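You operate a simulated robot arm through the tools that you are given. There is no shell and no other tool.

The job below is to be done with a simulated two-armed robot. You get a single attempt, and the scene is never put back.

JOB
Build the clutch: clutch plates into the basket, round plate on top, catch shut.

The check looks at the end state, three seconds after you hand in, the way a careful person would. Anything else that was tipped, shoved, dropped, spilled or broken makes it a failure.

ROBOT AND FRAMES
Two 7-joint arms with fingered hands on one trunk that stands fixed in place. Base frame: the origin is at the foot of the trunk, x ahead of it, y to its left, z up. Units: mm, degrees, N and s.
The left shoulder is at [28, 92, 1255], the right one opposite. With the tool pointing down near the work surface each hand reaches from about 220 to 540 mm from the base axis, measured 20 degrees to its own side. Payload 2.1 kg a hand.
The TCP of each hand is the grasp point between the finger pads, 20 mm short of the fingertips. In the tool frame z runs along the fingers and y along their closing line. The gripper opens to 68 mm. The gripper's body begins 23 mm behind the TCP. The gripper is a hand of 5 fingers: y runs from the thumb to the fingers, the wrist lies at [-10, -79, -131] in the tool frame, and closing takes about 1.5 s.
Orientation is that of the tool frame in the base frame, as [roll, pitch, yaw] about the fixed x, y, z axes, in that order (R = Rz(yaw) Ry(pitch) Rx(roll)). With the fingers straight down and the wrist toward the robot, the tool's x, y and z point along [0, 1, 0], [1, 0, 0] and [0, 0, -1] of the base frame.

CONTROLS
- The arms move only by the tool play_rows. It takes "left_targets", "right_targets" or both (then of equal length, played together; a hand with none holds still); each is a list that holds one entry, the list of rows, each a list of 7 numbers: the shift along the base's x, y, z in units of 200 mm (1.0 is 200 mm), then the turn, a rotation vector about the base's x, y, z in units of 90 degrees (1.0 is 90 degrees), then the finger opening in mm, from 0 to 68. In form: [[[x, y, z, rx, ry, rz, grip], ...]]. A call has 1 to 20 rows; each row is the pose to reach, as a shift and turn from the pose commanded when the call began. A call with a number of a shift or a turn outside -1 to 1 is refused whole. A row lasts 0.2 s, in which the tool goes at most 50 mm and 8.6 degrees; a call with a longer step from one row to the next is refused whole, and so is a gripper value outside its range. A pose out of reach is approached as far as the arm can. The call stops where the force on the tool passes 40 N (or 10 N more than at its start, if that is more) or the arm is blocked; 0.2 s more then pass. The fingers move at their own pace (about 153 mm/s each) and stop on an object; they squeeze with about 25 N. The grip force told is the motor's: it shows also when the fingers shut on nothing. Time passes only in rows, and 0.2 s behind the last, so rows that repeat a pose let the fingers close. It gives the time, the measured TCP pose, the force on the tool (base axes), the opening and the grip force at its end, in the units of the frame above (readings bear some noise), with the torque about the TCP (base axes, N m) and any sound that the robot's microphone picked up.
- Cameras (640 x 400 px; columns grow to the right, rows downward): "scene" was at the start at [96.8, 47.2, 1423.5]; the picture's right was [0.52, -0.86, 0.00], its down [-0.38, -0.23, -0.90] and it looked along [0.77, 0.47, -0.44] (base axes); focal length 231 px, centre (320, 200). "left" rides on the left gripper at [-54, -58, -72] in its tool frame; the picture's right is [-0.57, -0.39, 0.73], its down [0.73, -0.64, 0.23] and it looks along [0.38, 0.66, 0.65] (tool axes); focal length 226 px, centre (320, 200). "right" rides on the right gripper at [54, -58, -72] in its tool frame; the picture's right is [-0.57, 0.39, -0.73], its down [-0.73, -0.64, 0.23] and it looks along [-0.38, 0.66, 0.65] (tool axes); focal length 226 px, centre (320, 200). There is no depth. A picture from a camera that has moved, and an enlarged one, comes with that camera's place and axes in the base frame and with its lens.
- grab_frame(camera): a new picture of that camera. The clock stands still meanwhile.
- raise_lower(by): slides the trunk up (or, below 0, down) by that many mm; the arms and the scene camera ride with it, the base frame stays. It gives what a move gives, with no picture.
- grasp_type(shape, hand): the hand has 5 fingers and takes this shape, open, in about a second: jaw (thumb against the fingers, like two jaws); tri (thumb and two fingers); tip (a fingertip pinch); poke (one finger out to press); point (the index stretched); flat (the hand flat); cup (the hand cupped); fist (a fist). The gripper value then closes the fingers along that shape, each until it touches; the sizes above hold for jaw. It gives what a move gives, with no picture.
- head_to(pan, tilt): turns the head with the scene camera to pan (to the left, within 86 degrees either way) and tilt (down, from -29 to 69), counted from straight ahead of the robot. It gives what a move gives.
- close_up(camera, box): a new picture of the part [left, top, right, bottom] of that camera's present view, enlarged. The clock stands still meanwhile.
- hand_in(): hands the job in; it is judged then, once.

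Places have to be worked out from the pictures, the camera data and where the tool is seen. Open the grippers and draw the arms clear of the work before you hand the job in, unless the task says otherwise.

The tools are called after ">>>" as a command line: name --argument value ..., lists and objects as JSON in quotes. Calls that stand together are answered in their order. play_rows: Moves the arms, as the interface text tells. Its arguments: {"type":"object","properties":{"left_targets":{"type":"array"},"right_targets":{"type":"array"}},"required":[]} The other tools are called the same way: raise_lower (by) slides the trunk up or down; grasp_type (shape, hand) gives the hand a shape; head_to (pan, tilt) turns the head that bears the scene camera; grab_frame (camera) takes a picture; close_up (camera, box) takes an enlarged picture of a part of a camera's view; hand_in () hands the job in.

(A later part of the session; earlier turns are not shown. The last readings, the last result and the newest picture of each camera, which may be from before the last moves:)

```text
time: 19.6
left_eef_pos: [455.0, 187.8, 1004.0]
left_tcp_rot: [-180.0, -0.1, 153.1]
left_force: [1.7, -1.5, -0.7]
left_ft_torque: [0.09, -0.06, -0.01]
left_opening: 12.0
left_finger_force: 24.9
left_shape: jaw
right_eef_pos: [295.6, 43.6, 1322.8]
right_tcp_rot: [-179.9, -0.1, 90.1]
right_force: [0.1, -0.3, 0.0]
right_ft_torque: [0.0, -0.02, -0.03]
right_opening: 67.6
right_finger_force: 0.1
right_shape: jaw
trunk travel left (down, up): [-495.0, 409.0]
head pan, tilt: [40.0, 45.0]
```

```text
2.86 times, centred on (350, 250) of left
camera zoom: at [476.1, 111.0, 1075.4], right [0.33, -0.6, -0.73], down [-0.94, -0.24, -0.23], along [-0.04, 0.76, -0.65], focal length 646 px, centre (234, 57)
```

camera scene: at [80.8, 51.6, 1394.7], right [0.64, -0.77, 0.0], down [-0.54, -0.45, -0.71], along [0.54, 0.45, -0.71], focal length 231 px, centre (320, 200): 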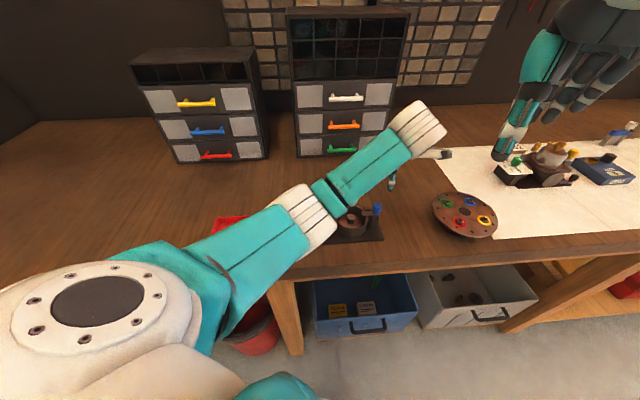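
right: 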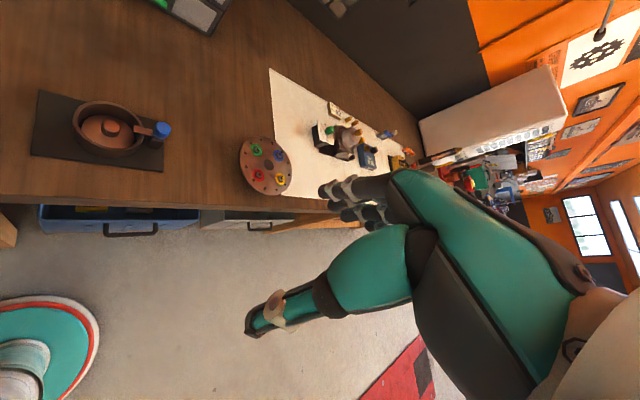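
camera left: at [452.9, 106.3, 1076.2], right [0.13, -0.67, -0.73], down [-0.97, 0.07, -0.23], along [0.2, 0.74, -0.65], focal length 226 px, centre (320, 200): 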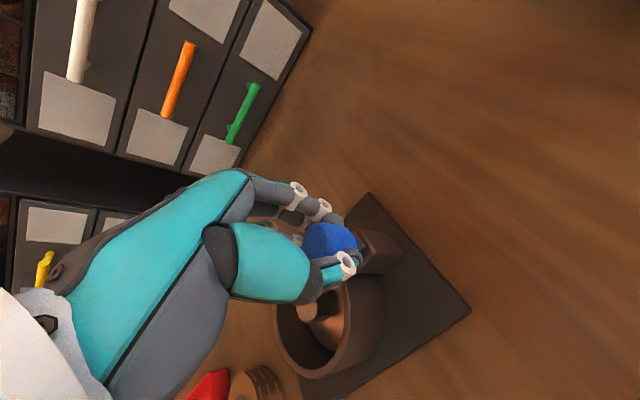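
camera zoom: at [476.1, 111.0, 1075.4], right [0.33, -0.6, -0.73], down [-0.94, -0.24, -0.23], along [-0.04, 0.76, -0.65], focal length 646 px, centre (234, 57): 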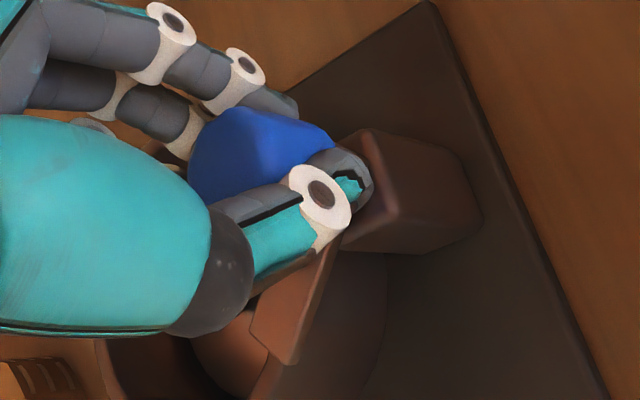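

The bar appears to have moved with the twist. I look at a full frame and at the scene for the bar's direction.

>>> grab_frame --camera "left"

>>> close_up --camera "left" --box '[290, 230, 400, 370]'

>>> close_up --camera "scene" --box '[310, 180, 420, 250]'

```text
taken
camera left: at [476.1, 111.0, 1075.4], right [0.33, -0.6, -0.73], down [-0.94, -0.24, -0.23], along [-0.04, 0.76, -0.65], focal length 226 px, centre (320, 200)
```

left: 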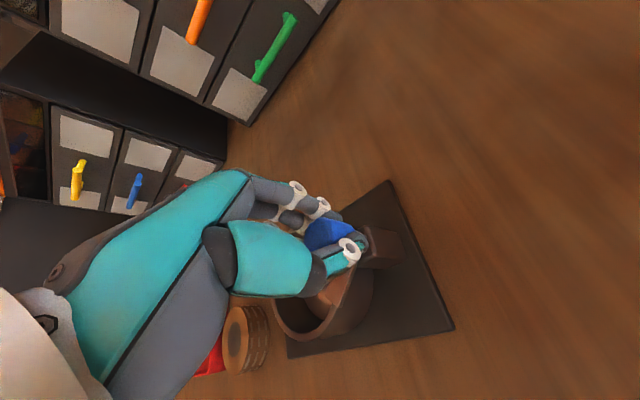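

```text
2.86 times, centred on (345, 300) of left
camera zoom: at [476.1, 111.0, 1075.4], right [0.33, -0.6, -0.73], down [-0.94, -0.24, -0.23], along [-0.04, 0.76, -0.65], focal length 646 px, centre (249, -86)
```

zoom: 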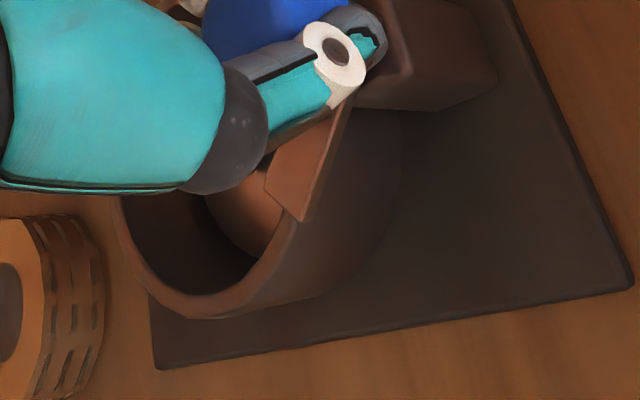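

```text
5.71 times, centred on (365, 215) of scene
camera zoom: at [81.0, 51.7, 1394.6], right [0.64, -0.77, 0.0], down [-0.54, -0.45, -0.71], along [0.54, 0.45, -0.71], focal length 1320 px, centre (63, 114)
```

zoom: 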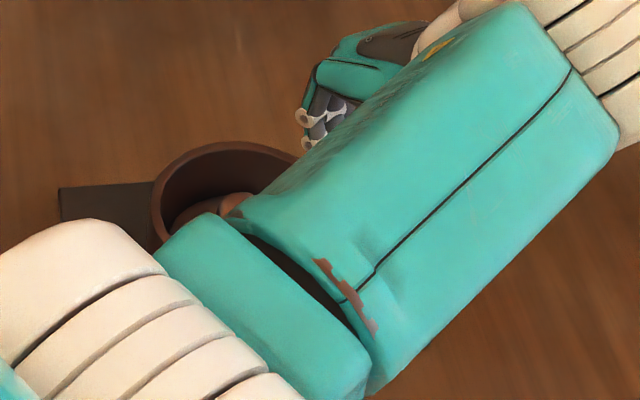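

The bar did swing: its tip is now near (422, 186), about 45° from radial, so the catch pivots about the knob. I keep twisting the same way.

>>> play_rows --left_targets '[[[0, 0, 0, 0, 0, 0.08, 10], [0, 0, 0, 0, 0, 0.16, 10], [0, 0, 0, 0, 0, 0.24, 10], [0, 0, 0, 0, 0, 0.32, 10], [0, 0, 0, 0, 0, 0.4, 10]]]'

>>> grab_frame --camera "left"

>>> close_up --camera "left" --box '[290, 180, 450, 340]'

```text
time: 20.8
left_eef_pos: [422.6, 177.2, 1005.6]
left_tcp_rot: [179.9, -0.1, -170.7]
left_force: [0.5, -0.3, 0.3]
left_ft_torque: [0.0, -0.03, 0.01]
left_opening: 7.0
left_finger_force: 25.2
left_shape: jaw
left hand out of reach, approached as far as the arm can: row 3, 4, 5
right_eef_pos: [293.4, 44.9, 1322.3]
right_tcp_rot: [-180.0, 0.0, 90.0]
right_force: [-0.2, 0.5, -0.3]
right_ft_torque: [0.04, -0.04, -0.01]
right_opening: 67.9
right_finger_force: 0.1
right_shape: jaw
trunk travel left (down, up): [-495.0, 409.0]
head pan, tilt: [40.0, 45.0]
```

```text
taken
camera left: at [485.0, 127.9, 1076.6], right [0.62, -0.29, -0.73], down [-0.62, -0.75, -0.23], along [-0.48, 0.6, -0.64], focal length 226 px, centre (320, 200)
```

left: 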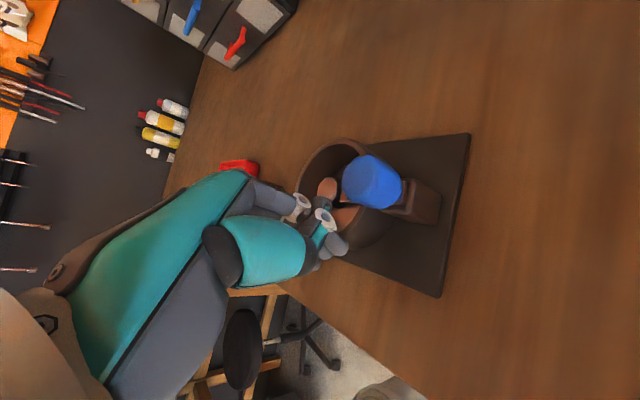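

```text
2.50 times, centred on (370, 260) of left
camera zoom: at [485.0, 127.9, 1076.6], right [0.62, -0.29, -0.73], down [-0.62, -0.75, -0.23], along [-0.48, 0.6, -0.64], focal length 565 px, centre (195, 50)
```

zoom: 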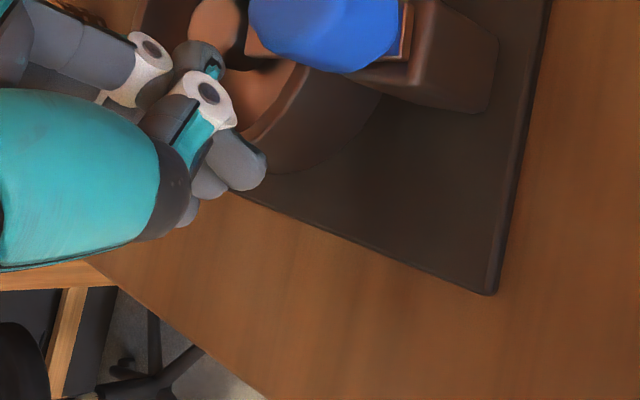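

The hand ran out of reach at that yaw and slipped off the knob. I lift straight up, then turn the hand back and look at the catch.

>>> play_rows --left_targets '[[[0, 0, 0.12, 0, 0, 0, 10], [0, 0, 0.3, 0, 0, 0, 30], [0, 0.05, 0.4, 0, 0, -0.08, 60], [0, 0.1, 0.5, 0, 0, -0.16, 68], [0, 0.15, 0.5, 0, 0, -0.24, 68], [0, 0.15, 0.5, 0, 0, -0.32, 68], [0, 0.15, 0.5, 0, 0, -0.4, 68], [0, 0.15, 0.5, 0, 0, -0.48, 68]]]'

>>> grab_frame --camera "left"

>>> grab_frame --camera "scene"

```text
time: 22.6
left_eef_pos: [499.6, 207.7, 1095.2]
left_tcp_rot: [-180.0, -0.1, 145.7]
left_force: [0.2, 1.1, -0.2]
left_ft_torque: [-0.03, -0.01, -0.01]
left_opening: 67.9
left_finger_force: 0.0
left_shape: jaw
left hand out of reach, approached as far as the arm can: row 1, 2, 3, 4, 5, 6, 7, 8
right_eef_pos: [295.9, 44.6, 1321.7]
right_tcp_rot: [-179.9, 0.0, 90.0]
right_force: [0.2, 0.4, -0.1]
right_ft_torque: [0.02, 0.01, -0.01]
right_opening: 67.6
right_finger_force: 0.0
right_shape: jaw
trunk travel left (down, up): [-495.0, 409.0]
head pan, tilt: [40.0, 45.0]
```

```text
taken
camera left: at [512.4, 129.8, 1166.5], right [0.25, -0.64, -0.73], down [-0.97, -0.12, -0.23], along [0.06, 0.76, -0.65], focal length 226 px, centre (320, 200)
```

left: 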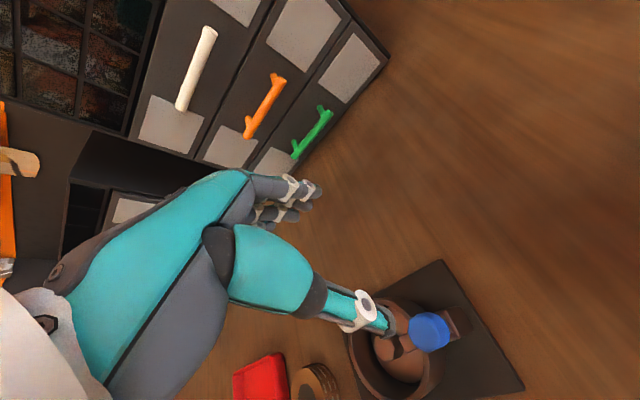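

```text
taken
camera scene: at [80.7, 51.9, 1394.6], right [0.64, -0.77, 0.0], down [-0.54, -0.45, -0.71], along [0.54, 0.45, -0.71], focal length 231 px, centre (320, 200)
```

scene: 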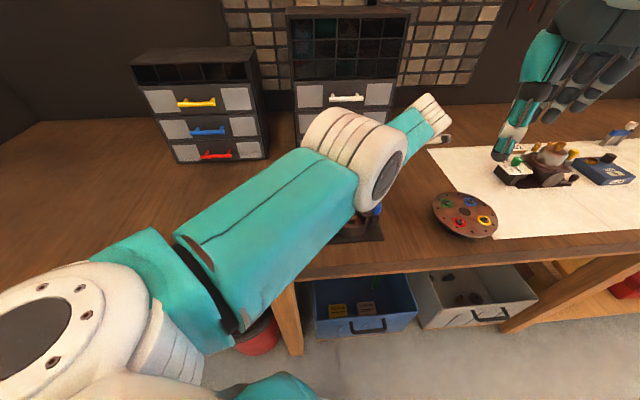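

The arm is in an awkward posture; I back it toward the robot side and yaw to the standard orientation while staying high.

>>> play_rows --left_targets '[[[-0.05, 0.05, 0.1, 0, 0, -0.08, 68], [-0.1, 0.1, 0.2, 0, 0, -0.16, 68], [-0.15, 0.15, 0.2, 0, 0, -0.24, 68], [-0.2, 0.2, 0.2, 0, 0, -0.32, 68], [-0.25, 0.25, 0.2, 0, 0, -0.4, 68], [-0.3, 0.3, 0.2, 0, 0, -0.48, 68], [-0.35, 0.35, 0.2, 0, 0, -0.56, 68], [-0.35, 0.35, 0.2, 0, 0, -0.6, 68]]]'

>>> grab_frame --camera "scene"

>>> grab_frame --camera "left"

```text
time: 24.4
left_eef_pos: [496.6, 304.5, 1140.1]
left_tcp_rot: [-180.0, 0.0, 91.7]
left_force: [0.8, 0.2, -0.1]
left_ft_torque: [-0.02, 0.0, -0.01]
left_opening: 68.0
left_finger_force: 0.0
left_shape: jaw
left hand out of reach, approached as far as the arm can: row 1, 2, 3, 4, 5, 6, 7, 8
right_eef_pos: [295.7, 44.5, 1322.0]
right_tcp_rot: [-179.9, 0.0, 90.1]
right_force: [-0.3, -0.5, 0.3]
right_ft_torque: [-0.04, 0.01, -0.01]
right_opening: 67.7
right_finger_force: 0.0
right_shape: jaw
trunk travel left (down, up): [-495.0, 409.0]
head pan, tilt: [40.0, 45.0]
```

```text
taken
camera scene: at [80.7, 51.9, 1394.6], right [0.64, -0.77, 0.0], down [-0.54, -0.45, -0.71], along [0.54, 0.45, -0.71], focal length 231 px, centre (320, 200)
```

scene: 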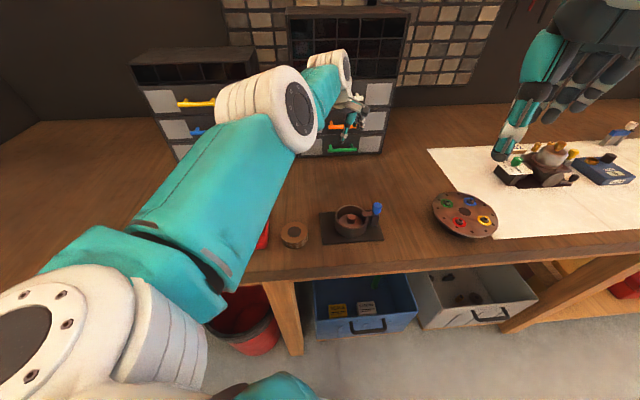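

```text
taken
camera left: at [438.9, 248.5, 1211.6], right [-0.37, -0.58, -0.73], down [-0.66, 0.71, -0.23], along [0.65, 0.4, -0.65], focal length 226 px, centre (320, 200)
```

left: 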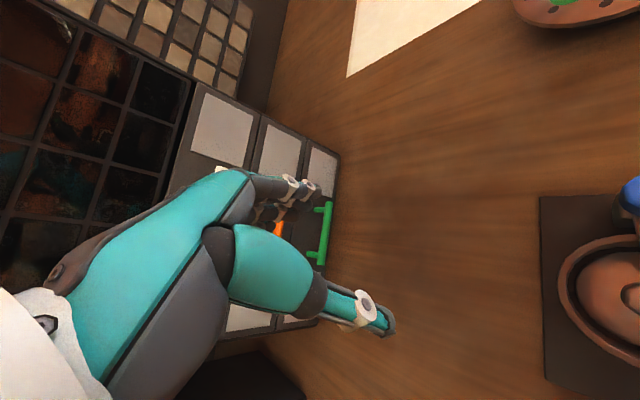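

The basket looks undisturbed. I bring the hand back toward the robot into its comfortable region.

>>> play_rows --left_targets '[[[-0.2, 0.0, 0.05, 0, 0, 0, 68], [-0.35, 0.0, 0.1, 0, 0, 0, 68], [-0.5, 0.0, 0.1, 0, 0, 0, 68], [-0.65, 0.0, 0.1, 0, 0, 0, 68], [-0.65, 0.0, 0.1, 0, 0, 0, 68]]]'

>>> close_up --camera "scene" --box '[270, 180, 400, 260]'

>>> grab_frame --camera "scene"

```text
time: 25.6
left_eef_pos: [469.2, 353.8, 1173.9]
left_tcp_rot: [-180.0, 0.0, 91.7]
left_force: [-0.3, 0.0, 0.0]
left_ft_torque: [-0.01, 0.0, 0.0]
left_opening: 67.9
left_finger_force: 0.2
left_shape: jaw
left hand out of reach, approached as far as the arm can: row 1, 2, 3, 4, 5
right_eef_pos: [295.4, 45.5, 1322.3]
right_tcp_rot: [-179.8, -0.1, 89.9]
right_force: [-0.4, -0.3, -0.3]
right_ft_torque: [0.01, 0.01, 0.01]
right_opening: 67.8
right_finger_force: 0.0
right_shape: jaw
trunk travel left (down, up): [-495.0, 409.0]
head pan, tilt: [40.0, 45.0]
```

```text
4.92 times, centred on (335, 220) of scene
camera zoom: at [80.6, 52.0, 1394.6], right [0.64, -0.77, 0.0], down [-0.54, -0.45, -0.71], along [0.54, 0.45, -0.71], focal length 1137 px, centre (246, 102)
```

zoom: 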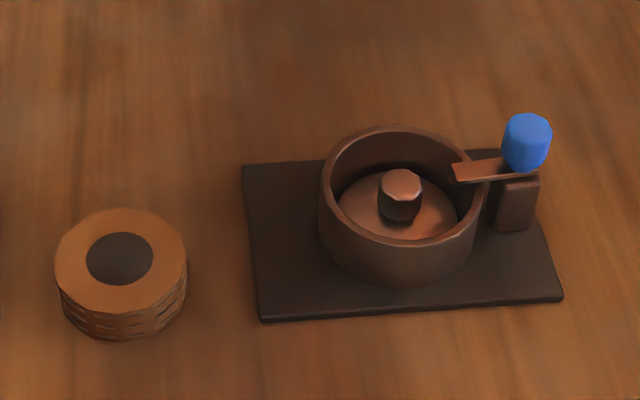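

```text
taken
camera scene: at [80.6, 52.0, 1394.6], right [0.64, -0.77, 0.0], down [-0.54, -0.45, -0.71], along [0.54, 0.45, -0.71], focal length 231 px, centre (320, 200)
```

scene: 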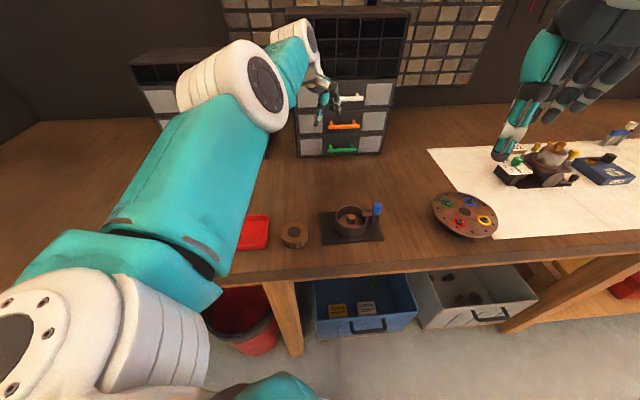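

The fixture hasn't moved and the bar swung slightly. The left arm is in a stuck configuration, so I command it up toward its starting pose to recover.

>>> play_rows --left_targets '[[[-0.05, 0.0, 0.2, 0, 0, 0, 68], [-0.1, 0.0, 0.4, 0, 0, 0, 68], [-0.15, 0.0, 0.6, 0, 0, 0, 68], [-0.2, 0.05, 0.75, 0, 0, -0.01, 68], [-0.25, 0.1, 0.75, 0, 0, -0.018, 68], [-0.25, 0.1, 0.75, 0, 0, -0.018, 68], [-0.25, 0.1, 0.75, 0, 0, -0.018, 68]]]'

>>> grab_frame --camera "scene"

```text
time: 27.2
left_eef_pos: [406.7, 371.1, 1314.4]
left_tcp_rot: [-179.9, 0.0, 90.1]
left_force: [0.5, 0.2, -0.4]
left_ft_torque: [0.02, -0.02, 0.01]
left_opening: 67.8
left_finger_force: 0.0
left_shape: jaw
left hand out of reach, approached as far as the arm can: row 2, 3, 4, 5, 6, 7
right_eef_pos: [295.5, 45.0, 1321.7]
right_tcp_rot: [-180.0, -0.1, 90.0]
right_force: [-1.0, 0.6, -0.6]
right_ft_torque: [0.03, 0.0, 0.04]
right_opening: 67.8
right_finger_force: 0.1
right_shape: jaw
trunk travel left (down, up): [-495.0, 409.0]
head pan, tilt: [40.0, 45.0]
```

```text
taken
camera scene: at [80.6, 51.9, 1394.6], right [0.64, -0.77, 0.0], down [-0.54, -0.45, -0.71], along [0.54, 0.45, -0.71], focal length 231 px, centre (320, 200)
```

scene: 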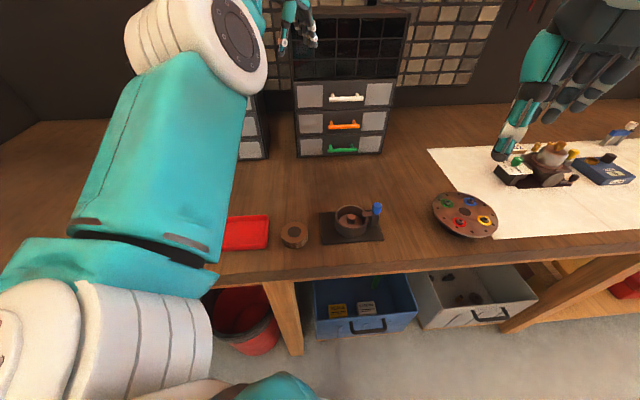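

The elbow has swung into a different posture. I turn the hand's yaw the other way to unwind it.

>>> play_rows --left_targets '[[[0.2, 0.1, 0, 0, 0, -0.09, 68], [0.4, 0.2, 0, 0, 0, -0.18, 68], [0.6, 0.3, 0, 0, 0, -0.27, 68], [0.7, 0.4, 0, 0, 0, -0.36, 68], [0.7, 0.4, 0, 0, 0, -0.45, 68], [0.7, 0.4, 0, 0, 0, -0.54, 68], [0.7, 0.4, 0, 0, 0, -0.54, 68], [0.7, 0.4, 0, 0, 0, -0.54, 68]]]'

>>> grab_frame --camera "scene"

```text
time: 29.0
left_eef_pos: [367.6, 349.2, 1271.9]
left_tcp_rot: [-180.0, -0.2, 41.6]
left_force: [0.2, 0.7, 0.1]
left_ft_torque: [-0.02, -0.03, 0.0]
left_opening: 67.9
left_finger_force: 0.1
left_shape: jaw
left hand out of reach, approached as far as the arm can: row 1, 2, 3, 4, 5, 6, 7, 8
right_eef_pos: [296.7, 45.4, 1322.1]
right_tcp_rot: [-179.9, 0.0, 90.1]
right_force: [0.3, 0.1, 0.3]
right_ft_torque: [0.0, 0.01, 0.0]
right_opening: 67.8
right_finger_force: 0.0
right_shape: jaw
trunk travel left (down, up): [-495.0, 409.0]
head pan, tilt: [40.0, 45.0]
```

```text
taken
camera scene: at [80.4, 52.0, 1394.7], right [0.64, -0.77, 0.0], down [-0.54, -0.45, -0.71], along [0.54, 0.45, -0.71], focal length 231 px, centre (320, 200)
```

scene: 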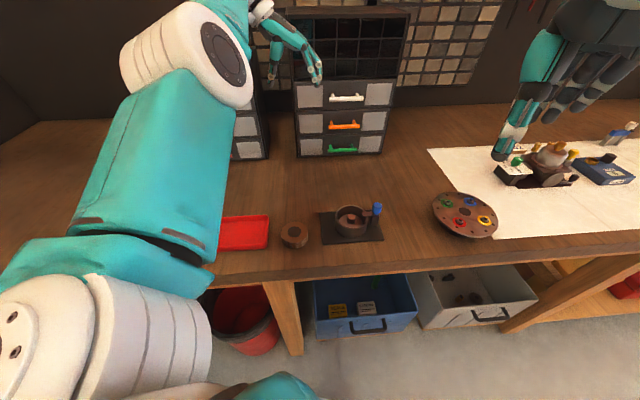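

I command a nearer, lower point at this yaw to see whether the arm follows again.

>>> play_rows --left_targets '[[[-0.05, -0.05, -0.1, 0, 0, 0, 68], [-0.1, -0.1, -0.2, 0, 0, 0, 68], [-0.1, -0.15, -0.3, 0, 0, 0, 68], [-0.1, -0.2, -0.4, 0, 0, 0, 68], [-0.1, -0.25, -0.4, 0, 0, 0, 68], [-0.1, -0.25, -0.4, 0, 0, 0, 68]]]'

>>> grab_frame --camera "scene"

```text
time: 30.4
left_eef_pos: [369.6, 349.3, 1271.0]
left_tcp_rot: [180.0, -0.1, 41.5]
left_force: [0.7, -0.8, 0.1]
left_ft_torque: [0.0, 0.02, 0.01]
left_opening: 67.9
left_finger_force: 0.0
left_shape: jaw
left hand out of reach, approached as far as the arm can: row 1, 2, 3, 4, 5, 6
right_eef_pos: [296.3, 43.9, 1322.1]
right_tcp_rot: [-179.9, 0.0, 90.0]
right_force: [0.0, -0.2, 0.1]
right_ft_torque: [-0.02, 0.03, 0.02]
right_opening: 67.7
right_finger_force: 0.1
right_shape: jaw
trunk travel left (down, up): [-495.0, 409.0]
head pan, tilt: [40.0, 45.0]
```

```text
taken
camera scene: at [80.6, 51.9, 1394.6], right [0.64, -0.77, 0.0], down [-0.54, -0.45, -0.71], along [0.54, 0.45, -0.71], focal length 231 px, centre (320, 200)
```

scene: 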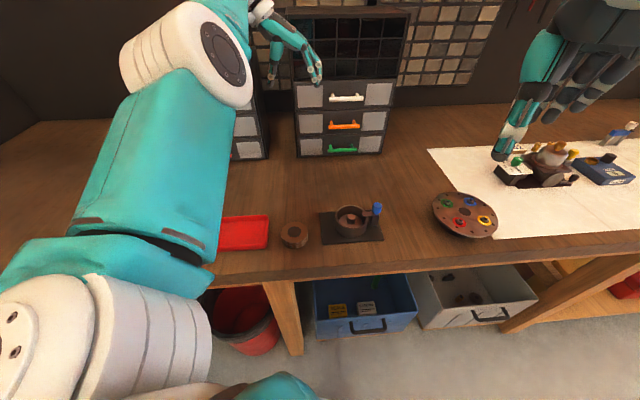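

No motion: the solver is pinned at a joint limit. I free it by tilting the fingers forward and pushing outward a bit.

>>> play_rows --left_targets '[[[0.1, 0.02, 0.05, 0, -0.09, 0, 68], [0.25, 0.04, 0.1, 0, -0.18, 0, 68], [0.4, 0.06, 0.15, 0, -0.27, 0, 68], [0.5, 0.06, 0.2, 0, -0.36, 0, 68], [0.5, 0.06, 0.2, 0, -0.45, 0, 68], [0.5, 0.06, 0.2, 0, -0.45, 0, 68]]]'

>>> grab_frame --camera "scene"

```text
time: 31.8
left_eef_pos: [454.6, 352.9, 1296.1]
left_tcp_rot: [150.4, -29.2, 49.3]
left_force: [-1.1, 0.1, 0.3]
left_ft_torque: [0.02, 0.01, -0.02]
left_opening: 68.2
left_finger_force: 0.1
left_shape: jaw
left hand out of reach, approached as far as the arm can: row 2, 3, 4, 5, 6
right_eef_pos: [296.7, 44.5, 1322.8]
right_tcp_rot: [-179.9, 0.0, 90.1]
right_force: [0.5, -0.6, 0.2]
right_ft_torque: [-0.03, 0.01, 0.02]
right_opening: 67.8
right_finger_force: 0.1
right_shape: jaw
trunk travel left (down, up): [-495.0, 409.0]
head pan, tilt: [40.0, 45.0]
```

```text
taken
camera scene: at [80.6, 52.0, 1394.7], right [0.64, -0.77, 0.0], down [-0.54, -0.45, -0.71], along [0.54, 0.45, -0.71], focal length 231 px, centre (320, 200)
```

scene: 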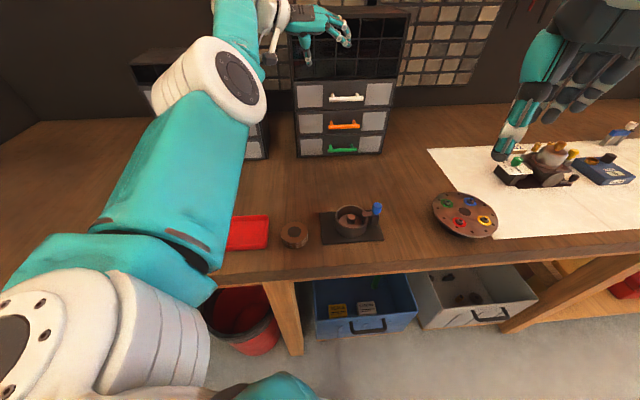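

The arm moves again. With the tilt kept, I rotate the yaw back to 90° and lower toward the region where it was comfortable earlier.

>>> play_rows --left_targets '[[[0.05, -0.04, -0.1, -0.0577, 0, 0.0688, 68], [0.08, -0.08, -0.2, -0.1155, 0, 0.1377, 68], [0.1, -0.12, -0.3, -0.1732, 0, 0.2065, 68], [0.1, -0.16, -0.4, -0.231, 0, 0.2753, 68], [0.1, -0.2, -0.5, -0.2888, 0, 0.3442, 68], [0.1, -0.25, -0.6, -0.3465, 0, 0.413, 68], [0.1, -0.25, -0.6, -0.3465, 0, 0.413, 68]]]'

>>> grab_frame --camera "scene"

```text
time: 33.4
left_eef_pos: [472.9, 304.1, 1177.0]
left_tcp_rot: [139.7, -0.3, 90.5]
left_force: [0.1, 0.2, 0.5]
left_ft_torque: [-0.03, 0.0, 0.03]
left_opening: 68.0
left_finger_force: 0.1
left_shape: jaw
right_eef_pos: [295.7, 44.7, 1321.9]
right_tcp_rot: [-179.9, 0.1, 90.0]
right_force: [0.4, -0.3, -0.1]
right_ft_torque: [0.03, -0.02, -0.02]
right_opening: 67.8
right_finger_force: 0.0
right_shape: jaw
trunk travel left (down, up): [-495.0, 409.0]
head pan, tilt: [40.0, 45.0]
```

```text
taken
camera scene: at [80.6, 51.9, 1394.7], right [0.64, -0.77, 0.0], down [-0.54, -0.45, -0.71], along [0.54, 0.45, -0.71], focal length 231 px, centre (320, 200)
```

scene: 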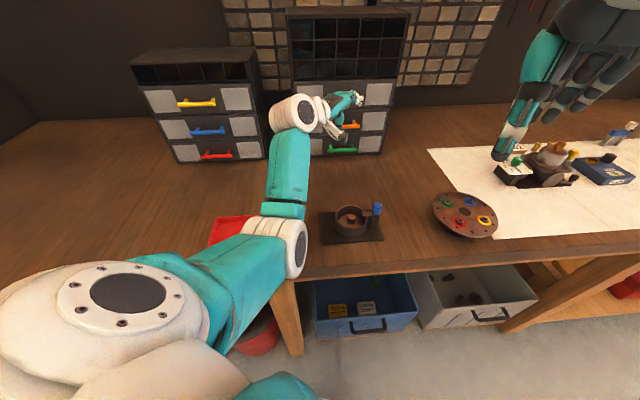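

The arm is tracking exactly again. I now untilt the hand while moving slightly back.

>>> play_rows --left_targets '[[[-0.04, 0.03, 0, 0, 0.09, 0, 68], [-0.1, 0.06, 0, 0, 0.18, 0, 68], [-0.15, 0.09, 0, 0, 0.27, 0, 68], [-0.2, 0.12, 0, 0, 0.36, 0, 68], [-0.25, 0.15, 0, 0, 0.447, 0, 68], [-0.3, 0.15, 0, 0, 0.447, 0, 68]]]'

>>> grab_frame --camera "scene"

```text
time: 34.8
left_eef_pos: [413.5, 332.1, 1177.8]
left_tcp_rot: [180.0, -0.5, 90.1]
left_force: [0.4, -0.1, -0.3]
left_ft_torque: [-0.02, 0.02, -0.03]
left_opening: 67.6
left_finger_force: 0.1
left_shape: jaw
right_eef_pos: [296.2, 44.5, 1322.5]
right_tcp_rot: [180.0, 0.0, 90.0]
right_force: [0.6, 0.8, 0.1]
right_ft_torque: [0.0, 0.02, 0.01]
right_opening: 67.5
right_finger_force: 0.1
right_shape: jaw
trunk travel left (down, up): [-495.0, 409.0]
head pan, tilt: [40.0, 45.0]
```

```text
taken
camera scene: at [80.5, 52.0, 1394.6], right [0.64, -0.77, 0.0], down [-0.54, -0.45, -0.71], along [0.54, 0.45, -0.71], focal length 231 px, centre (320, 200)
```

scene: 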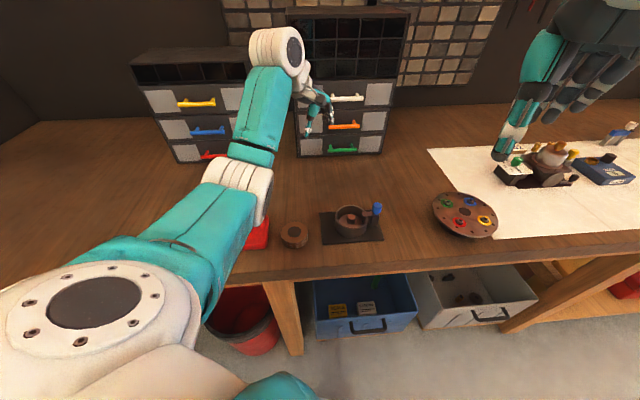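

The left arm is back to normal. I now approach the blue knob with yaw ~70° so that there is about 85° of twist available before the reach limit.

>>> play_rows --left_targets '[[[0.04, -0.14, -0.05, 0, 0, -0.05, 68], [0.08, -0.28, -0.1, 0, 0, -0.1, 68], [0.12, -0.42, -0.2, 0, 0, -0.15, 60], [0.16, -0.56, -0.3, 0, 0, -0.19, 50], [0.205, -0.7225, -0.4, 0, 0, -0.222, 45], [0.205, -0.7225, -0.4, 0, 0, -0.222, 45]]]'

>>> grab_frame --camera "left"

>>> grab_frame --camera "scene"

```text
time: 36.2
left_eef_pos: [452.1, 186.4, 1095.2]
left_tcp_rot: [179.9, -0.4, 70.0]
left_force: [1.2, -0.5, -0.4]
left_ft_torque: [0.0, 0.02, 0.02]
left_opening: 45.3
left_finger_force: 0.0
left_shape: jaw
right_eef_pos: [296.5, 43.9, 1322.0]
right_tcp_rot: [-179.9, -0.1, 90.0]
right_force: [-0.5, 0.4, 0.4]
right_ft_torque: [0.02, -0.01, -0.03]
right_opening: 67.8
right_finger_force: 0.0
right_shape: jaw
trunk travel left (down, up): [-495.0, 409.0]
head pan, tilt: [40.0, 45.0]
```

```text
taken
camera left: at [377.9, 155.9, 1166.7], right [-0.55, -0.4, -0.73], down [-0.35, 0.91, -0.23], along [0.75, 0.13, -0.64], focal length 226 px, centre (320, 200)
```

left: 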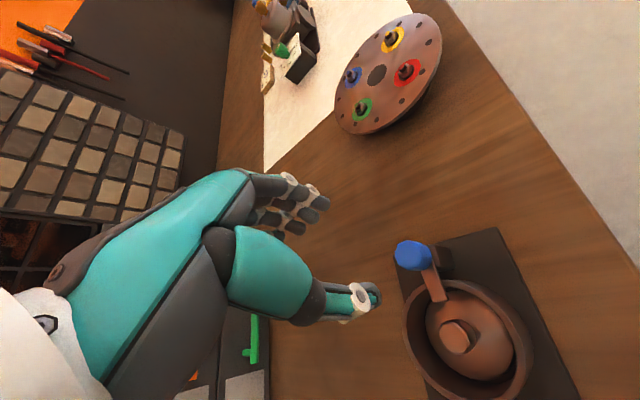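

```text
taken
camera scene: at [80.6, 51.9, 1394.7], right [0.64, -0.77, 0.0], down [-0.54, -0.45, -0.71], along [0.54, 0.45, -0.71], focal length 231 px, centre (320, 200)
```

scene: 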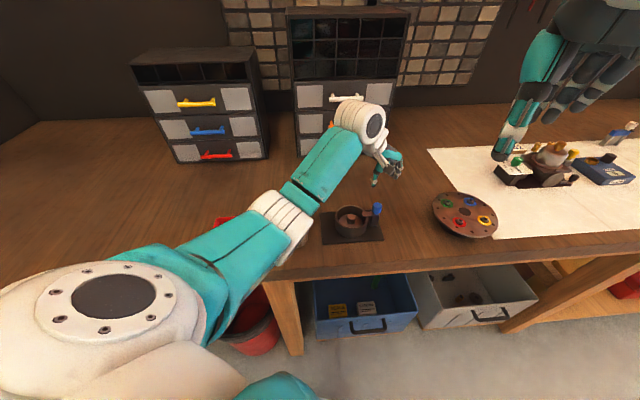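

Knob measured near (451.5, 187.3) and the TCP is right above. I descend and grip it.

>>> play_rows --left_targets '[[[0, 0, -0.15, 0, 0, 0, 45], [0, 0, -0.3, 0, 0, 0, 45], [0, 0, -0.4, 0, 0, 0, 45], [0, 0, -0.465, 0, 0, 0, 45], [0, 0, -0.465, 0, 0, 0, 25], [0, 0, -0.465, 0, 0, 0, 10], [0, 0, -0.465, 0, 0, 0, 5], [0, 0, -0.465, 0, 0, 0, 5], [0, 0, -0.465, 0, 0, 0, 5]]]'

>>> grab_frame --camera "left"

>>> close_up --camera "left" --box '[260, 180, 440, 340]'

```text
time: 38.2
left_eef_pos: [453.6, 188.1, 1005.1]
left_tcp_rot: [179.9, -0.4, 70.1]
left_force: [-4.7, 0.1, -3.9]
left_ft_torque: [-0.01, 0.05, -0.02]
left_opening: 13.3
left_finger_force: 24.7
left_shape: jaw
right_eef_pos: [296.1, 44.2, 1322.2]
right_tcp_rot: [-180.0, 0.0, 90.0]
right_force: [1.0, 1.0, -0.1]
right_ft_torque: [0.04, 0.01, 0.03]
right_opening: 67.7
right_finger_force: 0.1
right_shape: jaw
trunk travel left (down, up): [-495.0, 409.0]
head pan, tilt: [40.0, 45.0]
```

```text
taken
camera left: at [379.3, 157.4, 1074.9], right [-0.55, -0.4, -0.73], down [-0.35, 0.91, -0.23], along [0.75, 0.13, -0.64], focal length 226 px, centre (320, 200)
```

left: 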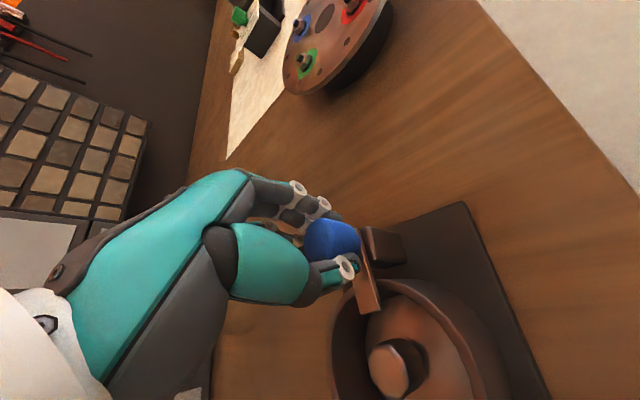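

```text
2.50 times, centred on (350, 260) of left
camera zoom: at [379.3, 157.4, 1074.9], right [-0.55, -0.4, -0.73], down [-0.35, 0.91, -0.23], along [0.75, 0.13, -0.64], focal length 565 px, centre (245, 50)
```

zoom: 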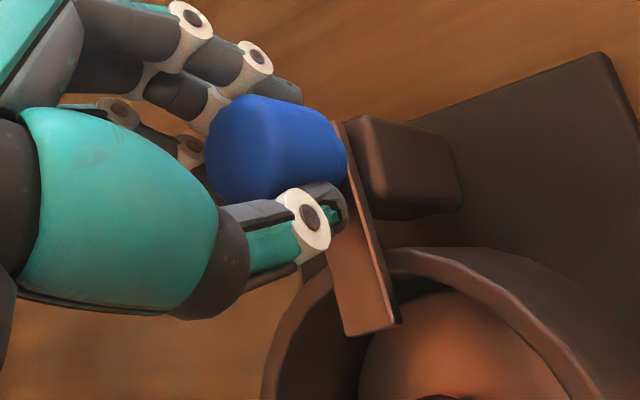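

Gripped, and the bar is visible below the thumb. I twist +40° and check that the bar follows.

>>> play_rows --left_targets '[[[0, 0, 0, 0, 0, 0.08, 5], [0, 0, 0, 0, 0, 0.16, 5], [0, 0, 0, 0, 0, 0.24, 5], [0, 0, 0, 0, 0, 0.32, 5], [0, 0, 0, 0, 0, 0.4, 5], [0, 0, 0, 0, 0, 0.45, 5]]]'

>>> grab_frame --camera "left"

>>> close_up --camera "left" --box '[260, 180, 440, 340]'

```text
time: 39.6
left_eef_pos: [453.4, 189.8, 1002.8]
left_tcp_rot: [179.9, -0.4, 110.7]
left_force: [-2.6, -4.7, -3.1]
left_ft_torque: [-0.06, 0.02, -0.03]
left_opening: 13.0
left_finger_force: 25.1
left_shape: jaw
right_eef_pos: [295.5, 43.8, 1322.0]
right_tcp_rot: [-179.8, 0.0, 90.0]
right_force: [-0.1, 0.7, 0.4]
right_ft_torque: [0.01, -0.01, 0.01]
right_opening: 68.0
right_finger_force: 0.0
right_shape: jaw
trunk travel left (down, up): [-495.0, 409.0]
head pan, tilt: [40.0, 45.0]
```

```text
taken
camera left: at [417.9, 116.4, 1074.8], right [-0.16, -0.66, -0.73], down [-0.86, 0.46, -0.23], along [0.49, 0.59, -0.64], focal length 226 px, centre (320, 200)
```

left: 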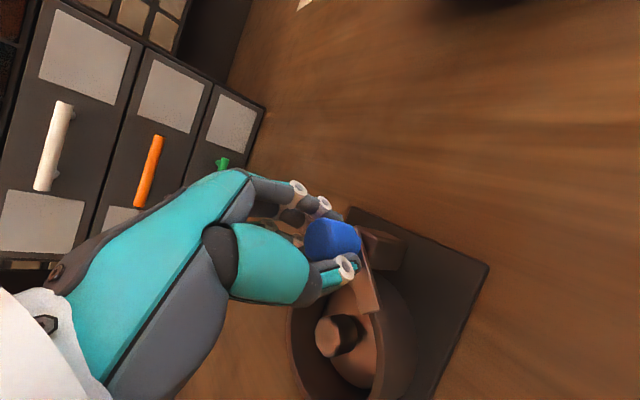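

```text
2.50 times, centred on (350, 260) of left
camera zoom: at [417.9, 116.4, 1074.8], right [-0.16, -0.66, -0.73], down [-0.86, 0.46, -0.23], along [0.49, 0.59, -0.64], focal length 565 px, centre (245, 50)
```

zoom: 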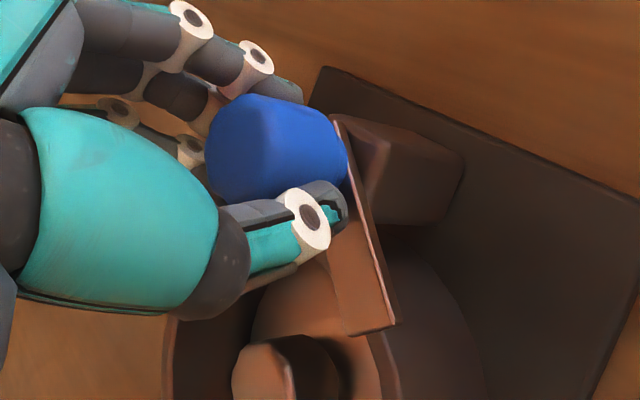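

The bar follows the twist exactly. I twist another 40°.

>>> play_rows --left_targets '[[[0, 0, 0, 0, 0, 0.08, 5], [0, 0, 0, 0, 0, 0.16, 5], [0, 0, 0, 0, 0, 0.24, 5], [0, 0, 0, 0, 0, 0.32, 5], [0, 0, 0, 0, 0, 0.4, 5], [0, 0, 0, 0, 0, 0.46, 5]]]'

>>> close_up --camera "left" --box '[260, 180, 440, 340]'

```text
time: 41.0
left_eef_pos: [453.5, 187.1, 1003.6]
left_tcp_rot: [179.9, -0.4, 152.1]
left_force: [2.0, -1.8, 2.8]
left_ft_torque: [-0.02, -0.05, -0.03]
left_opening: 13.1
left_finger_force: 24.8
left_shape: jaw
right_eef_pos: [296.0, 43.8, 1322.6]
right_tcp_rot: [-179.9, 0.1, 90.0]
right_force: [-0.5, -0.4, 0.1]
right_ft_torque: [-0.03, 0.03, 0.02]
right_opening: 67.8
right_finger_force: 0.1
right_shape: jaw
trunk travel left (down, up): [-495.0, 409.0]
head pan, tilt: [40.0, 45.0]
```

```text
2.50 times, centred on (350, 260) of left
camera zoom: at [475.2, 110.2, 1074.1], right [0.32, -0.6, -0.73], down [-0.95, -0.22, -0.23], along [-0.03, 0.77, -0.64], focal length 565 px, centre (245, 50)
```

zoom: 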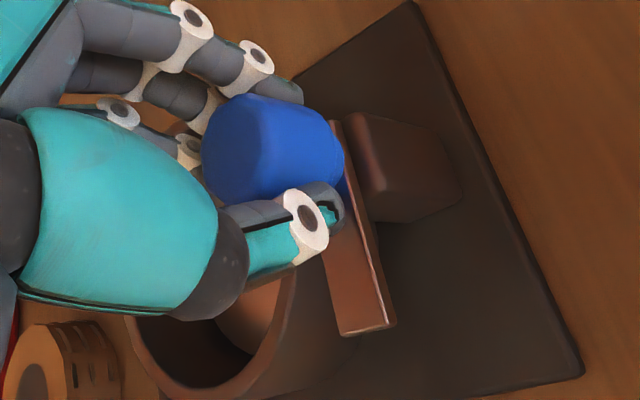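

The bar is now swung clear of the basket. I release, rise, and turn back to yaw 90.

>>> play_rows --left_targets '[[[0, 0, 0, 0, 0, 0, 25], [0, 0, 0, 0, 0, 0, 45], [0, 0, 0, 0, 0, 0, 50], [0, 0, 0.15, 0, 0, 0, 50], [0, 0, 0.35, 0, 0, 0, 60], [0, 0, 0.5, 0, 0, -0.08, 68], [-0.03, 0.03, 0.55, 0, 0, -0.16, 68], [-0.06, 0.06, 0.55, 0, 0, -0.25, 68], [-0.1, 0.1, 0.55, 0, 0, -0.34, 68], [-0.14, 0.14, 0.55, 0, 0, -0.43, 68], [-0.18, 0.18, 0.55, 0, 0, -0.52, 68], [-0.22, 0.22, 0.55, 0, 0, -0.61, 68], [-0.26, 0.26, 0.55, 0, 0, -0.69, 68]]]'

>>> grab_frame --camera "left"

>>> grab_frame --camera "scene"

```text
time: 43.8
left_eef_pos: [404.0, 241.9, 1114.7]
left_tcp_rot: [179.8, -0.3, 89.7]
left_force: [-0.7, -0.9, 0.9]
left_ft_torque: [0.0, 0.01, -0.04]
left_opening: 67.9
left_finger_force: 0.1
left_shape: jaw
right_eef_pos: [296.3, 44.6, 1321.8]
right_tcp_rot: [-179.9, 0.0, 90.0]
right_force: [1.1, -0.1, 0.5]
right_ft_torque: [0.01, 0.0, -0.03]
right_opening: 67.5
right_finger_force: 0.0
right_shape: jaw
trunk travel left (down, up): [-495.0, 409.0]
head pan, tilt: [40.0, 45.0]
```

```text
taken
camera left: at [343.7, 187.2, 1185.0], right [-0.39, -0.56, -0.73], down [-0.64, 0.74, -0.23], along [0.67, 0.38, -0.64], focal length 226 px, centre (320, 200)
```

left: 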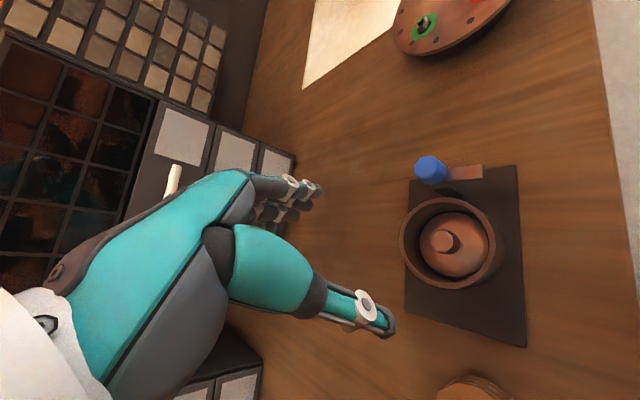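

```text
taken
camera scene: at [80.6, 52.0, 1394.6], right [0.64, -0.77, 0.0], down [-0.54, -0.45, -0.71], along [0.54, 0.45, -0.71], focal length 231 px, centre (320, 200)
```

scene: 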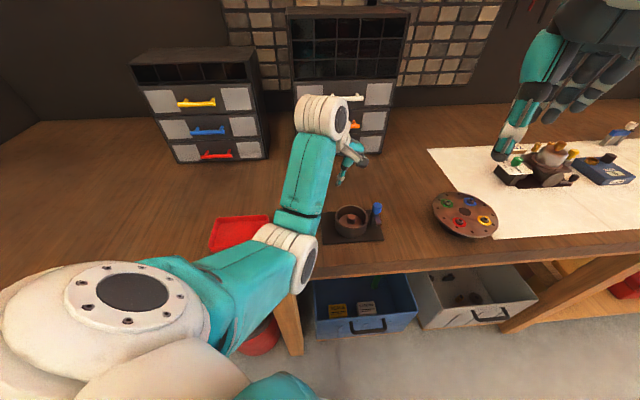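

The catch stays open, clear of the basket. I zoom in to locate the plate's knob, basket and pack precisely.

>>> close_up --camera "left" --box '[380, 140, 560, 300]'

>>> close_up --camera "scene" --box '[310, 180, 400, 250]'

```text
2.50 times, centred on (470, 220) of left
camera zoom: at [343.7, 187.2, 1185.0], right [-0.39, -0.56, -0.73], down [-0.64, 0.74, -0.23], along [0.67, 0.38, -0.64], focal length 565 px, centre (-55, 150)
```

zoom: 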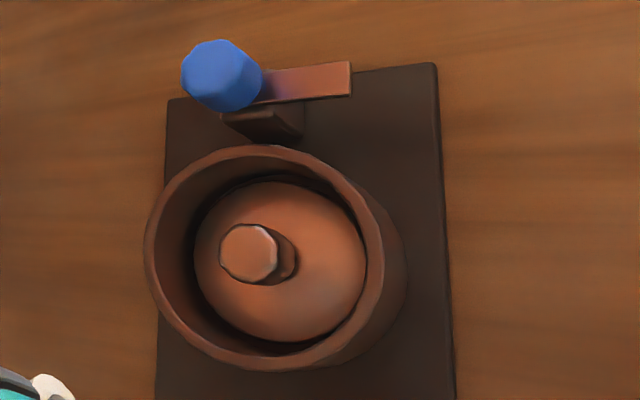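

```text
5.71 times, centred on (355, 215) of scene
camera zoom: at [80.6, 52.0, 1394.6], right [0.64, -0.77, 0.0], down [-0.54, -0.45, -0.71], along [0.54, 0.45, -0.71], focal length 1320 px, centre (120, 114)
```

zoom: 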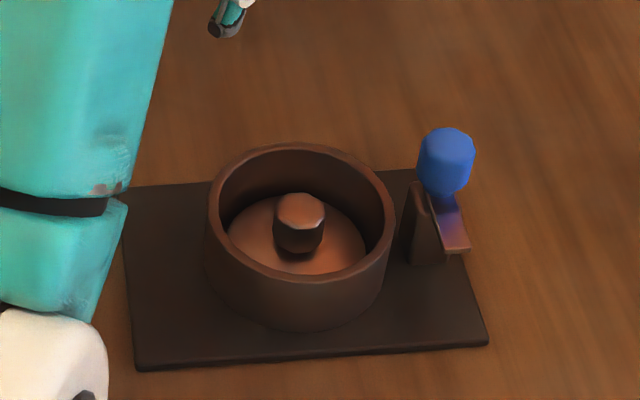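

Plate knob computed at about (409, 227), top z≈973, ~19 mm wide. I move above it with a 36 mm opening and check from the camera before going in.

>>> play_rows --left_targets '[[[0.01, -0.04, -0.1, 0, 0, 0, 50], [0.025, -0.0745, -0.25, 0, 0, 0, 36], [0.025, -0.0745, -0.4, 0, 0, 0, 36], [0.025, -0.0745, -0.45, 0, 0, 0, 36], [0.025, -0.0745, -0.45, 0, 0, 0, 36]]]'

>>> grab_frame --camera "left"

>>> close_up --camera "left" --box '[260, 160, 460, 340]'

```text
time: 45.0
left_eef_pos: [405.7, 223.5, 1023.4]
left_tcp_rot: [179.9, -0.5, 89.8]
left_force: [0.4, -0.1, 0.0]
left_ft_torque: [0.03, -0.02, 0.0]
left_opening: 36.3
left_finger_force: 0.0
left_shape: jaw
right_eef_pos: [296.7, 44.0, 1320.9]
right_tcp_rot: [-179.9, 0.0, 90.0]
right_force: [0.1, -0.1, -0.2]
right_ft_torque: [-0.01, 0.02, -0.03]
right_opening: 67.9
right_finger_force: 0.1
right_shape: jaw
trunk travel left (down, up): [-495.0, 409.0]
head pan, tilt: [40.0, 45.0]
```

```text
taken
camera left: at [346.6, 169.9, 1094.3], right [-0.39, -0.56, -0.73], down [-0.64, 0.74, -0.23], along [0.67, 0.38, -0.64], focal length 226 px, centre (320, 200)
```

left: 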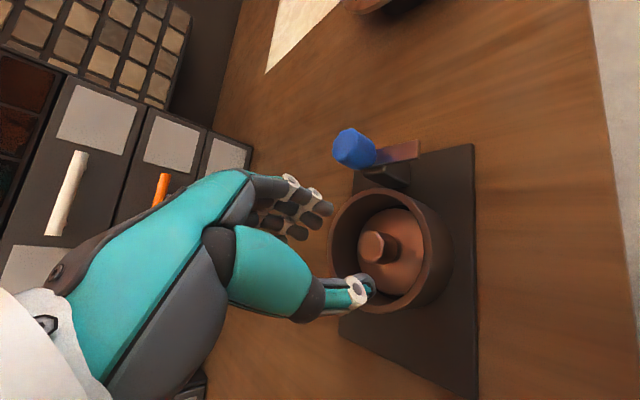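

```text
2.22 times, centred on (360, 250) of left
camera zoom: at [346.6, 169.9, 1094.3], right [-0.39, -0.56, -0.73], down [-0.64, 0.74, -0.23], along [0.67, 0.38, -0.64], focal length 502 px, centre (231, 89)
```

zoom: 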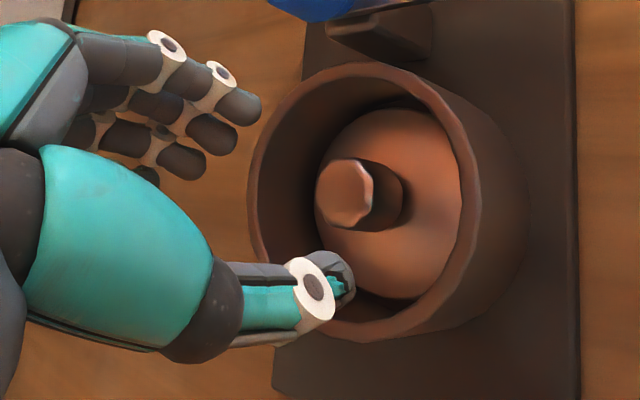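

I see four fingers side by side, too wide to dip inside the basket safely. I rise a little and switch to the "tri" shape (thumb and two fingers) for the plate's knob.

>>> play_rows --left_targets '[[[0.012, 0.01, 0.1, 0, 0, 0, 36], [0.012, 0.012, 0.2, 0, 0, 0, 36]]]'

>>> grasp_type --shape "tri" --hand "left"

>>> grab_frame --camera "left"

>>> close_up --camera "left" --box '[220, 140, 460, 340]'

```text
time: 45.6
left_eef_pos: [411.3, 226.3, 1064.0]
left_tcp_rot: [180.0, -0.4, 89.9]
left_force: [-0.4, -0.4, 0.4]
left_ft_torque: [0.0, -0.03, 0.02]
left_opening: 36.1
left_finger_force: 0.1
left_shape: jaw
right_eef_pos: [296.2, 45.0, 1323.0]
right_tcp_rot: [-180.0, -0.1, 90.0]
right_force: [-0.4, 0.0, 0.7]
right_ft_torque: [-0.02, -0.01, 0.02]
right_opening: 67.7
right_finger_force: 0.0
right_shape: jaw
trunk travel left (down, up): [-495.0, 409.0]
head pan, tilt: [40.0, 45.0]
```

```text
time: 46.5
left_eef_pos: [410.1, 226.7, 1063.5]
left_tcp_rot: [180.0, -0.4, 89.8]
left_force: [-0.3, -0.1, -1.3]
left_ft_torque: [-0.02, -0.02, -0.02]
left_opening: 67.8
left_finger_force: 0.2
left_shape: tri
right_eef_pos: [296.5, 44.1, 1321.8]
right_tcp_rot: [-179.9, 0.0, 90.0]
right_force: [0.6, -0.6, -0.1]
right_ft_torque: [-0.01, 0.01, -0.01]
right_opening: 67.7
right_finger_force: 0.1
right_shape: jaw
trunk travel left (down, up): [-495.0, 409.0]
head pan, tilt: [40.0, 45.0]
```

```text
taken
camera left: at [351.7, 171.9, 1134.6], right [-0.39, -0.56, -0.73], down [-0.64, 0.74, -0.23], along [0.67, 0.38, -0.64], focal length 226 px, centre (320, 200)
```

left: 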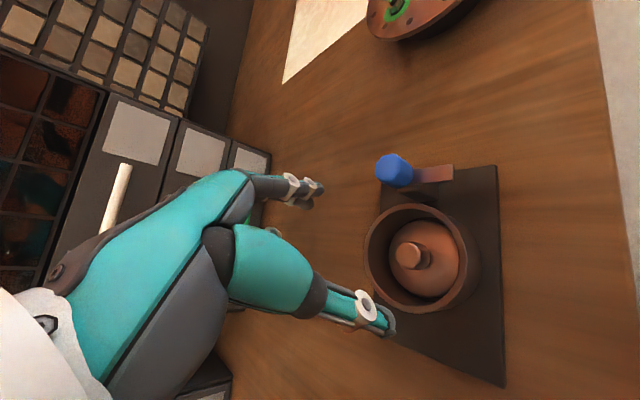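

```text
2.00 times, centred on (340, 240) of left
camera zoom: at [351.7, 171.9, 1134.6], right [-0.39, -0.56, -0.73], down [-0.64, 0.74, -0.23], along [0.67, 0.38, -0.64], focal length 452 px, centre (280, 120)
```

zoom: 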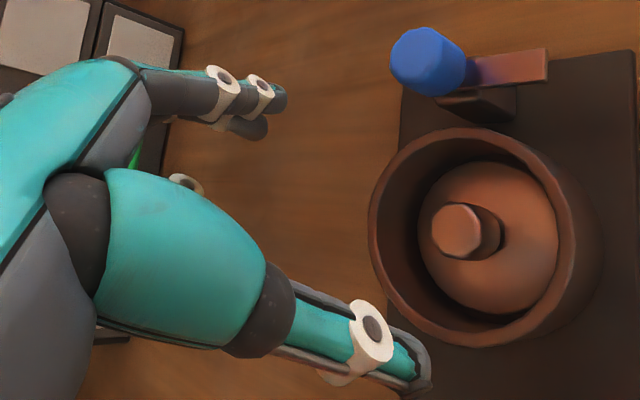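

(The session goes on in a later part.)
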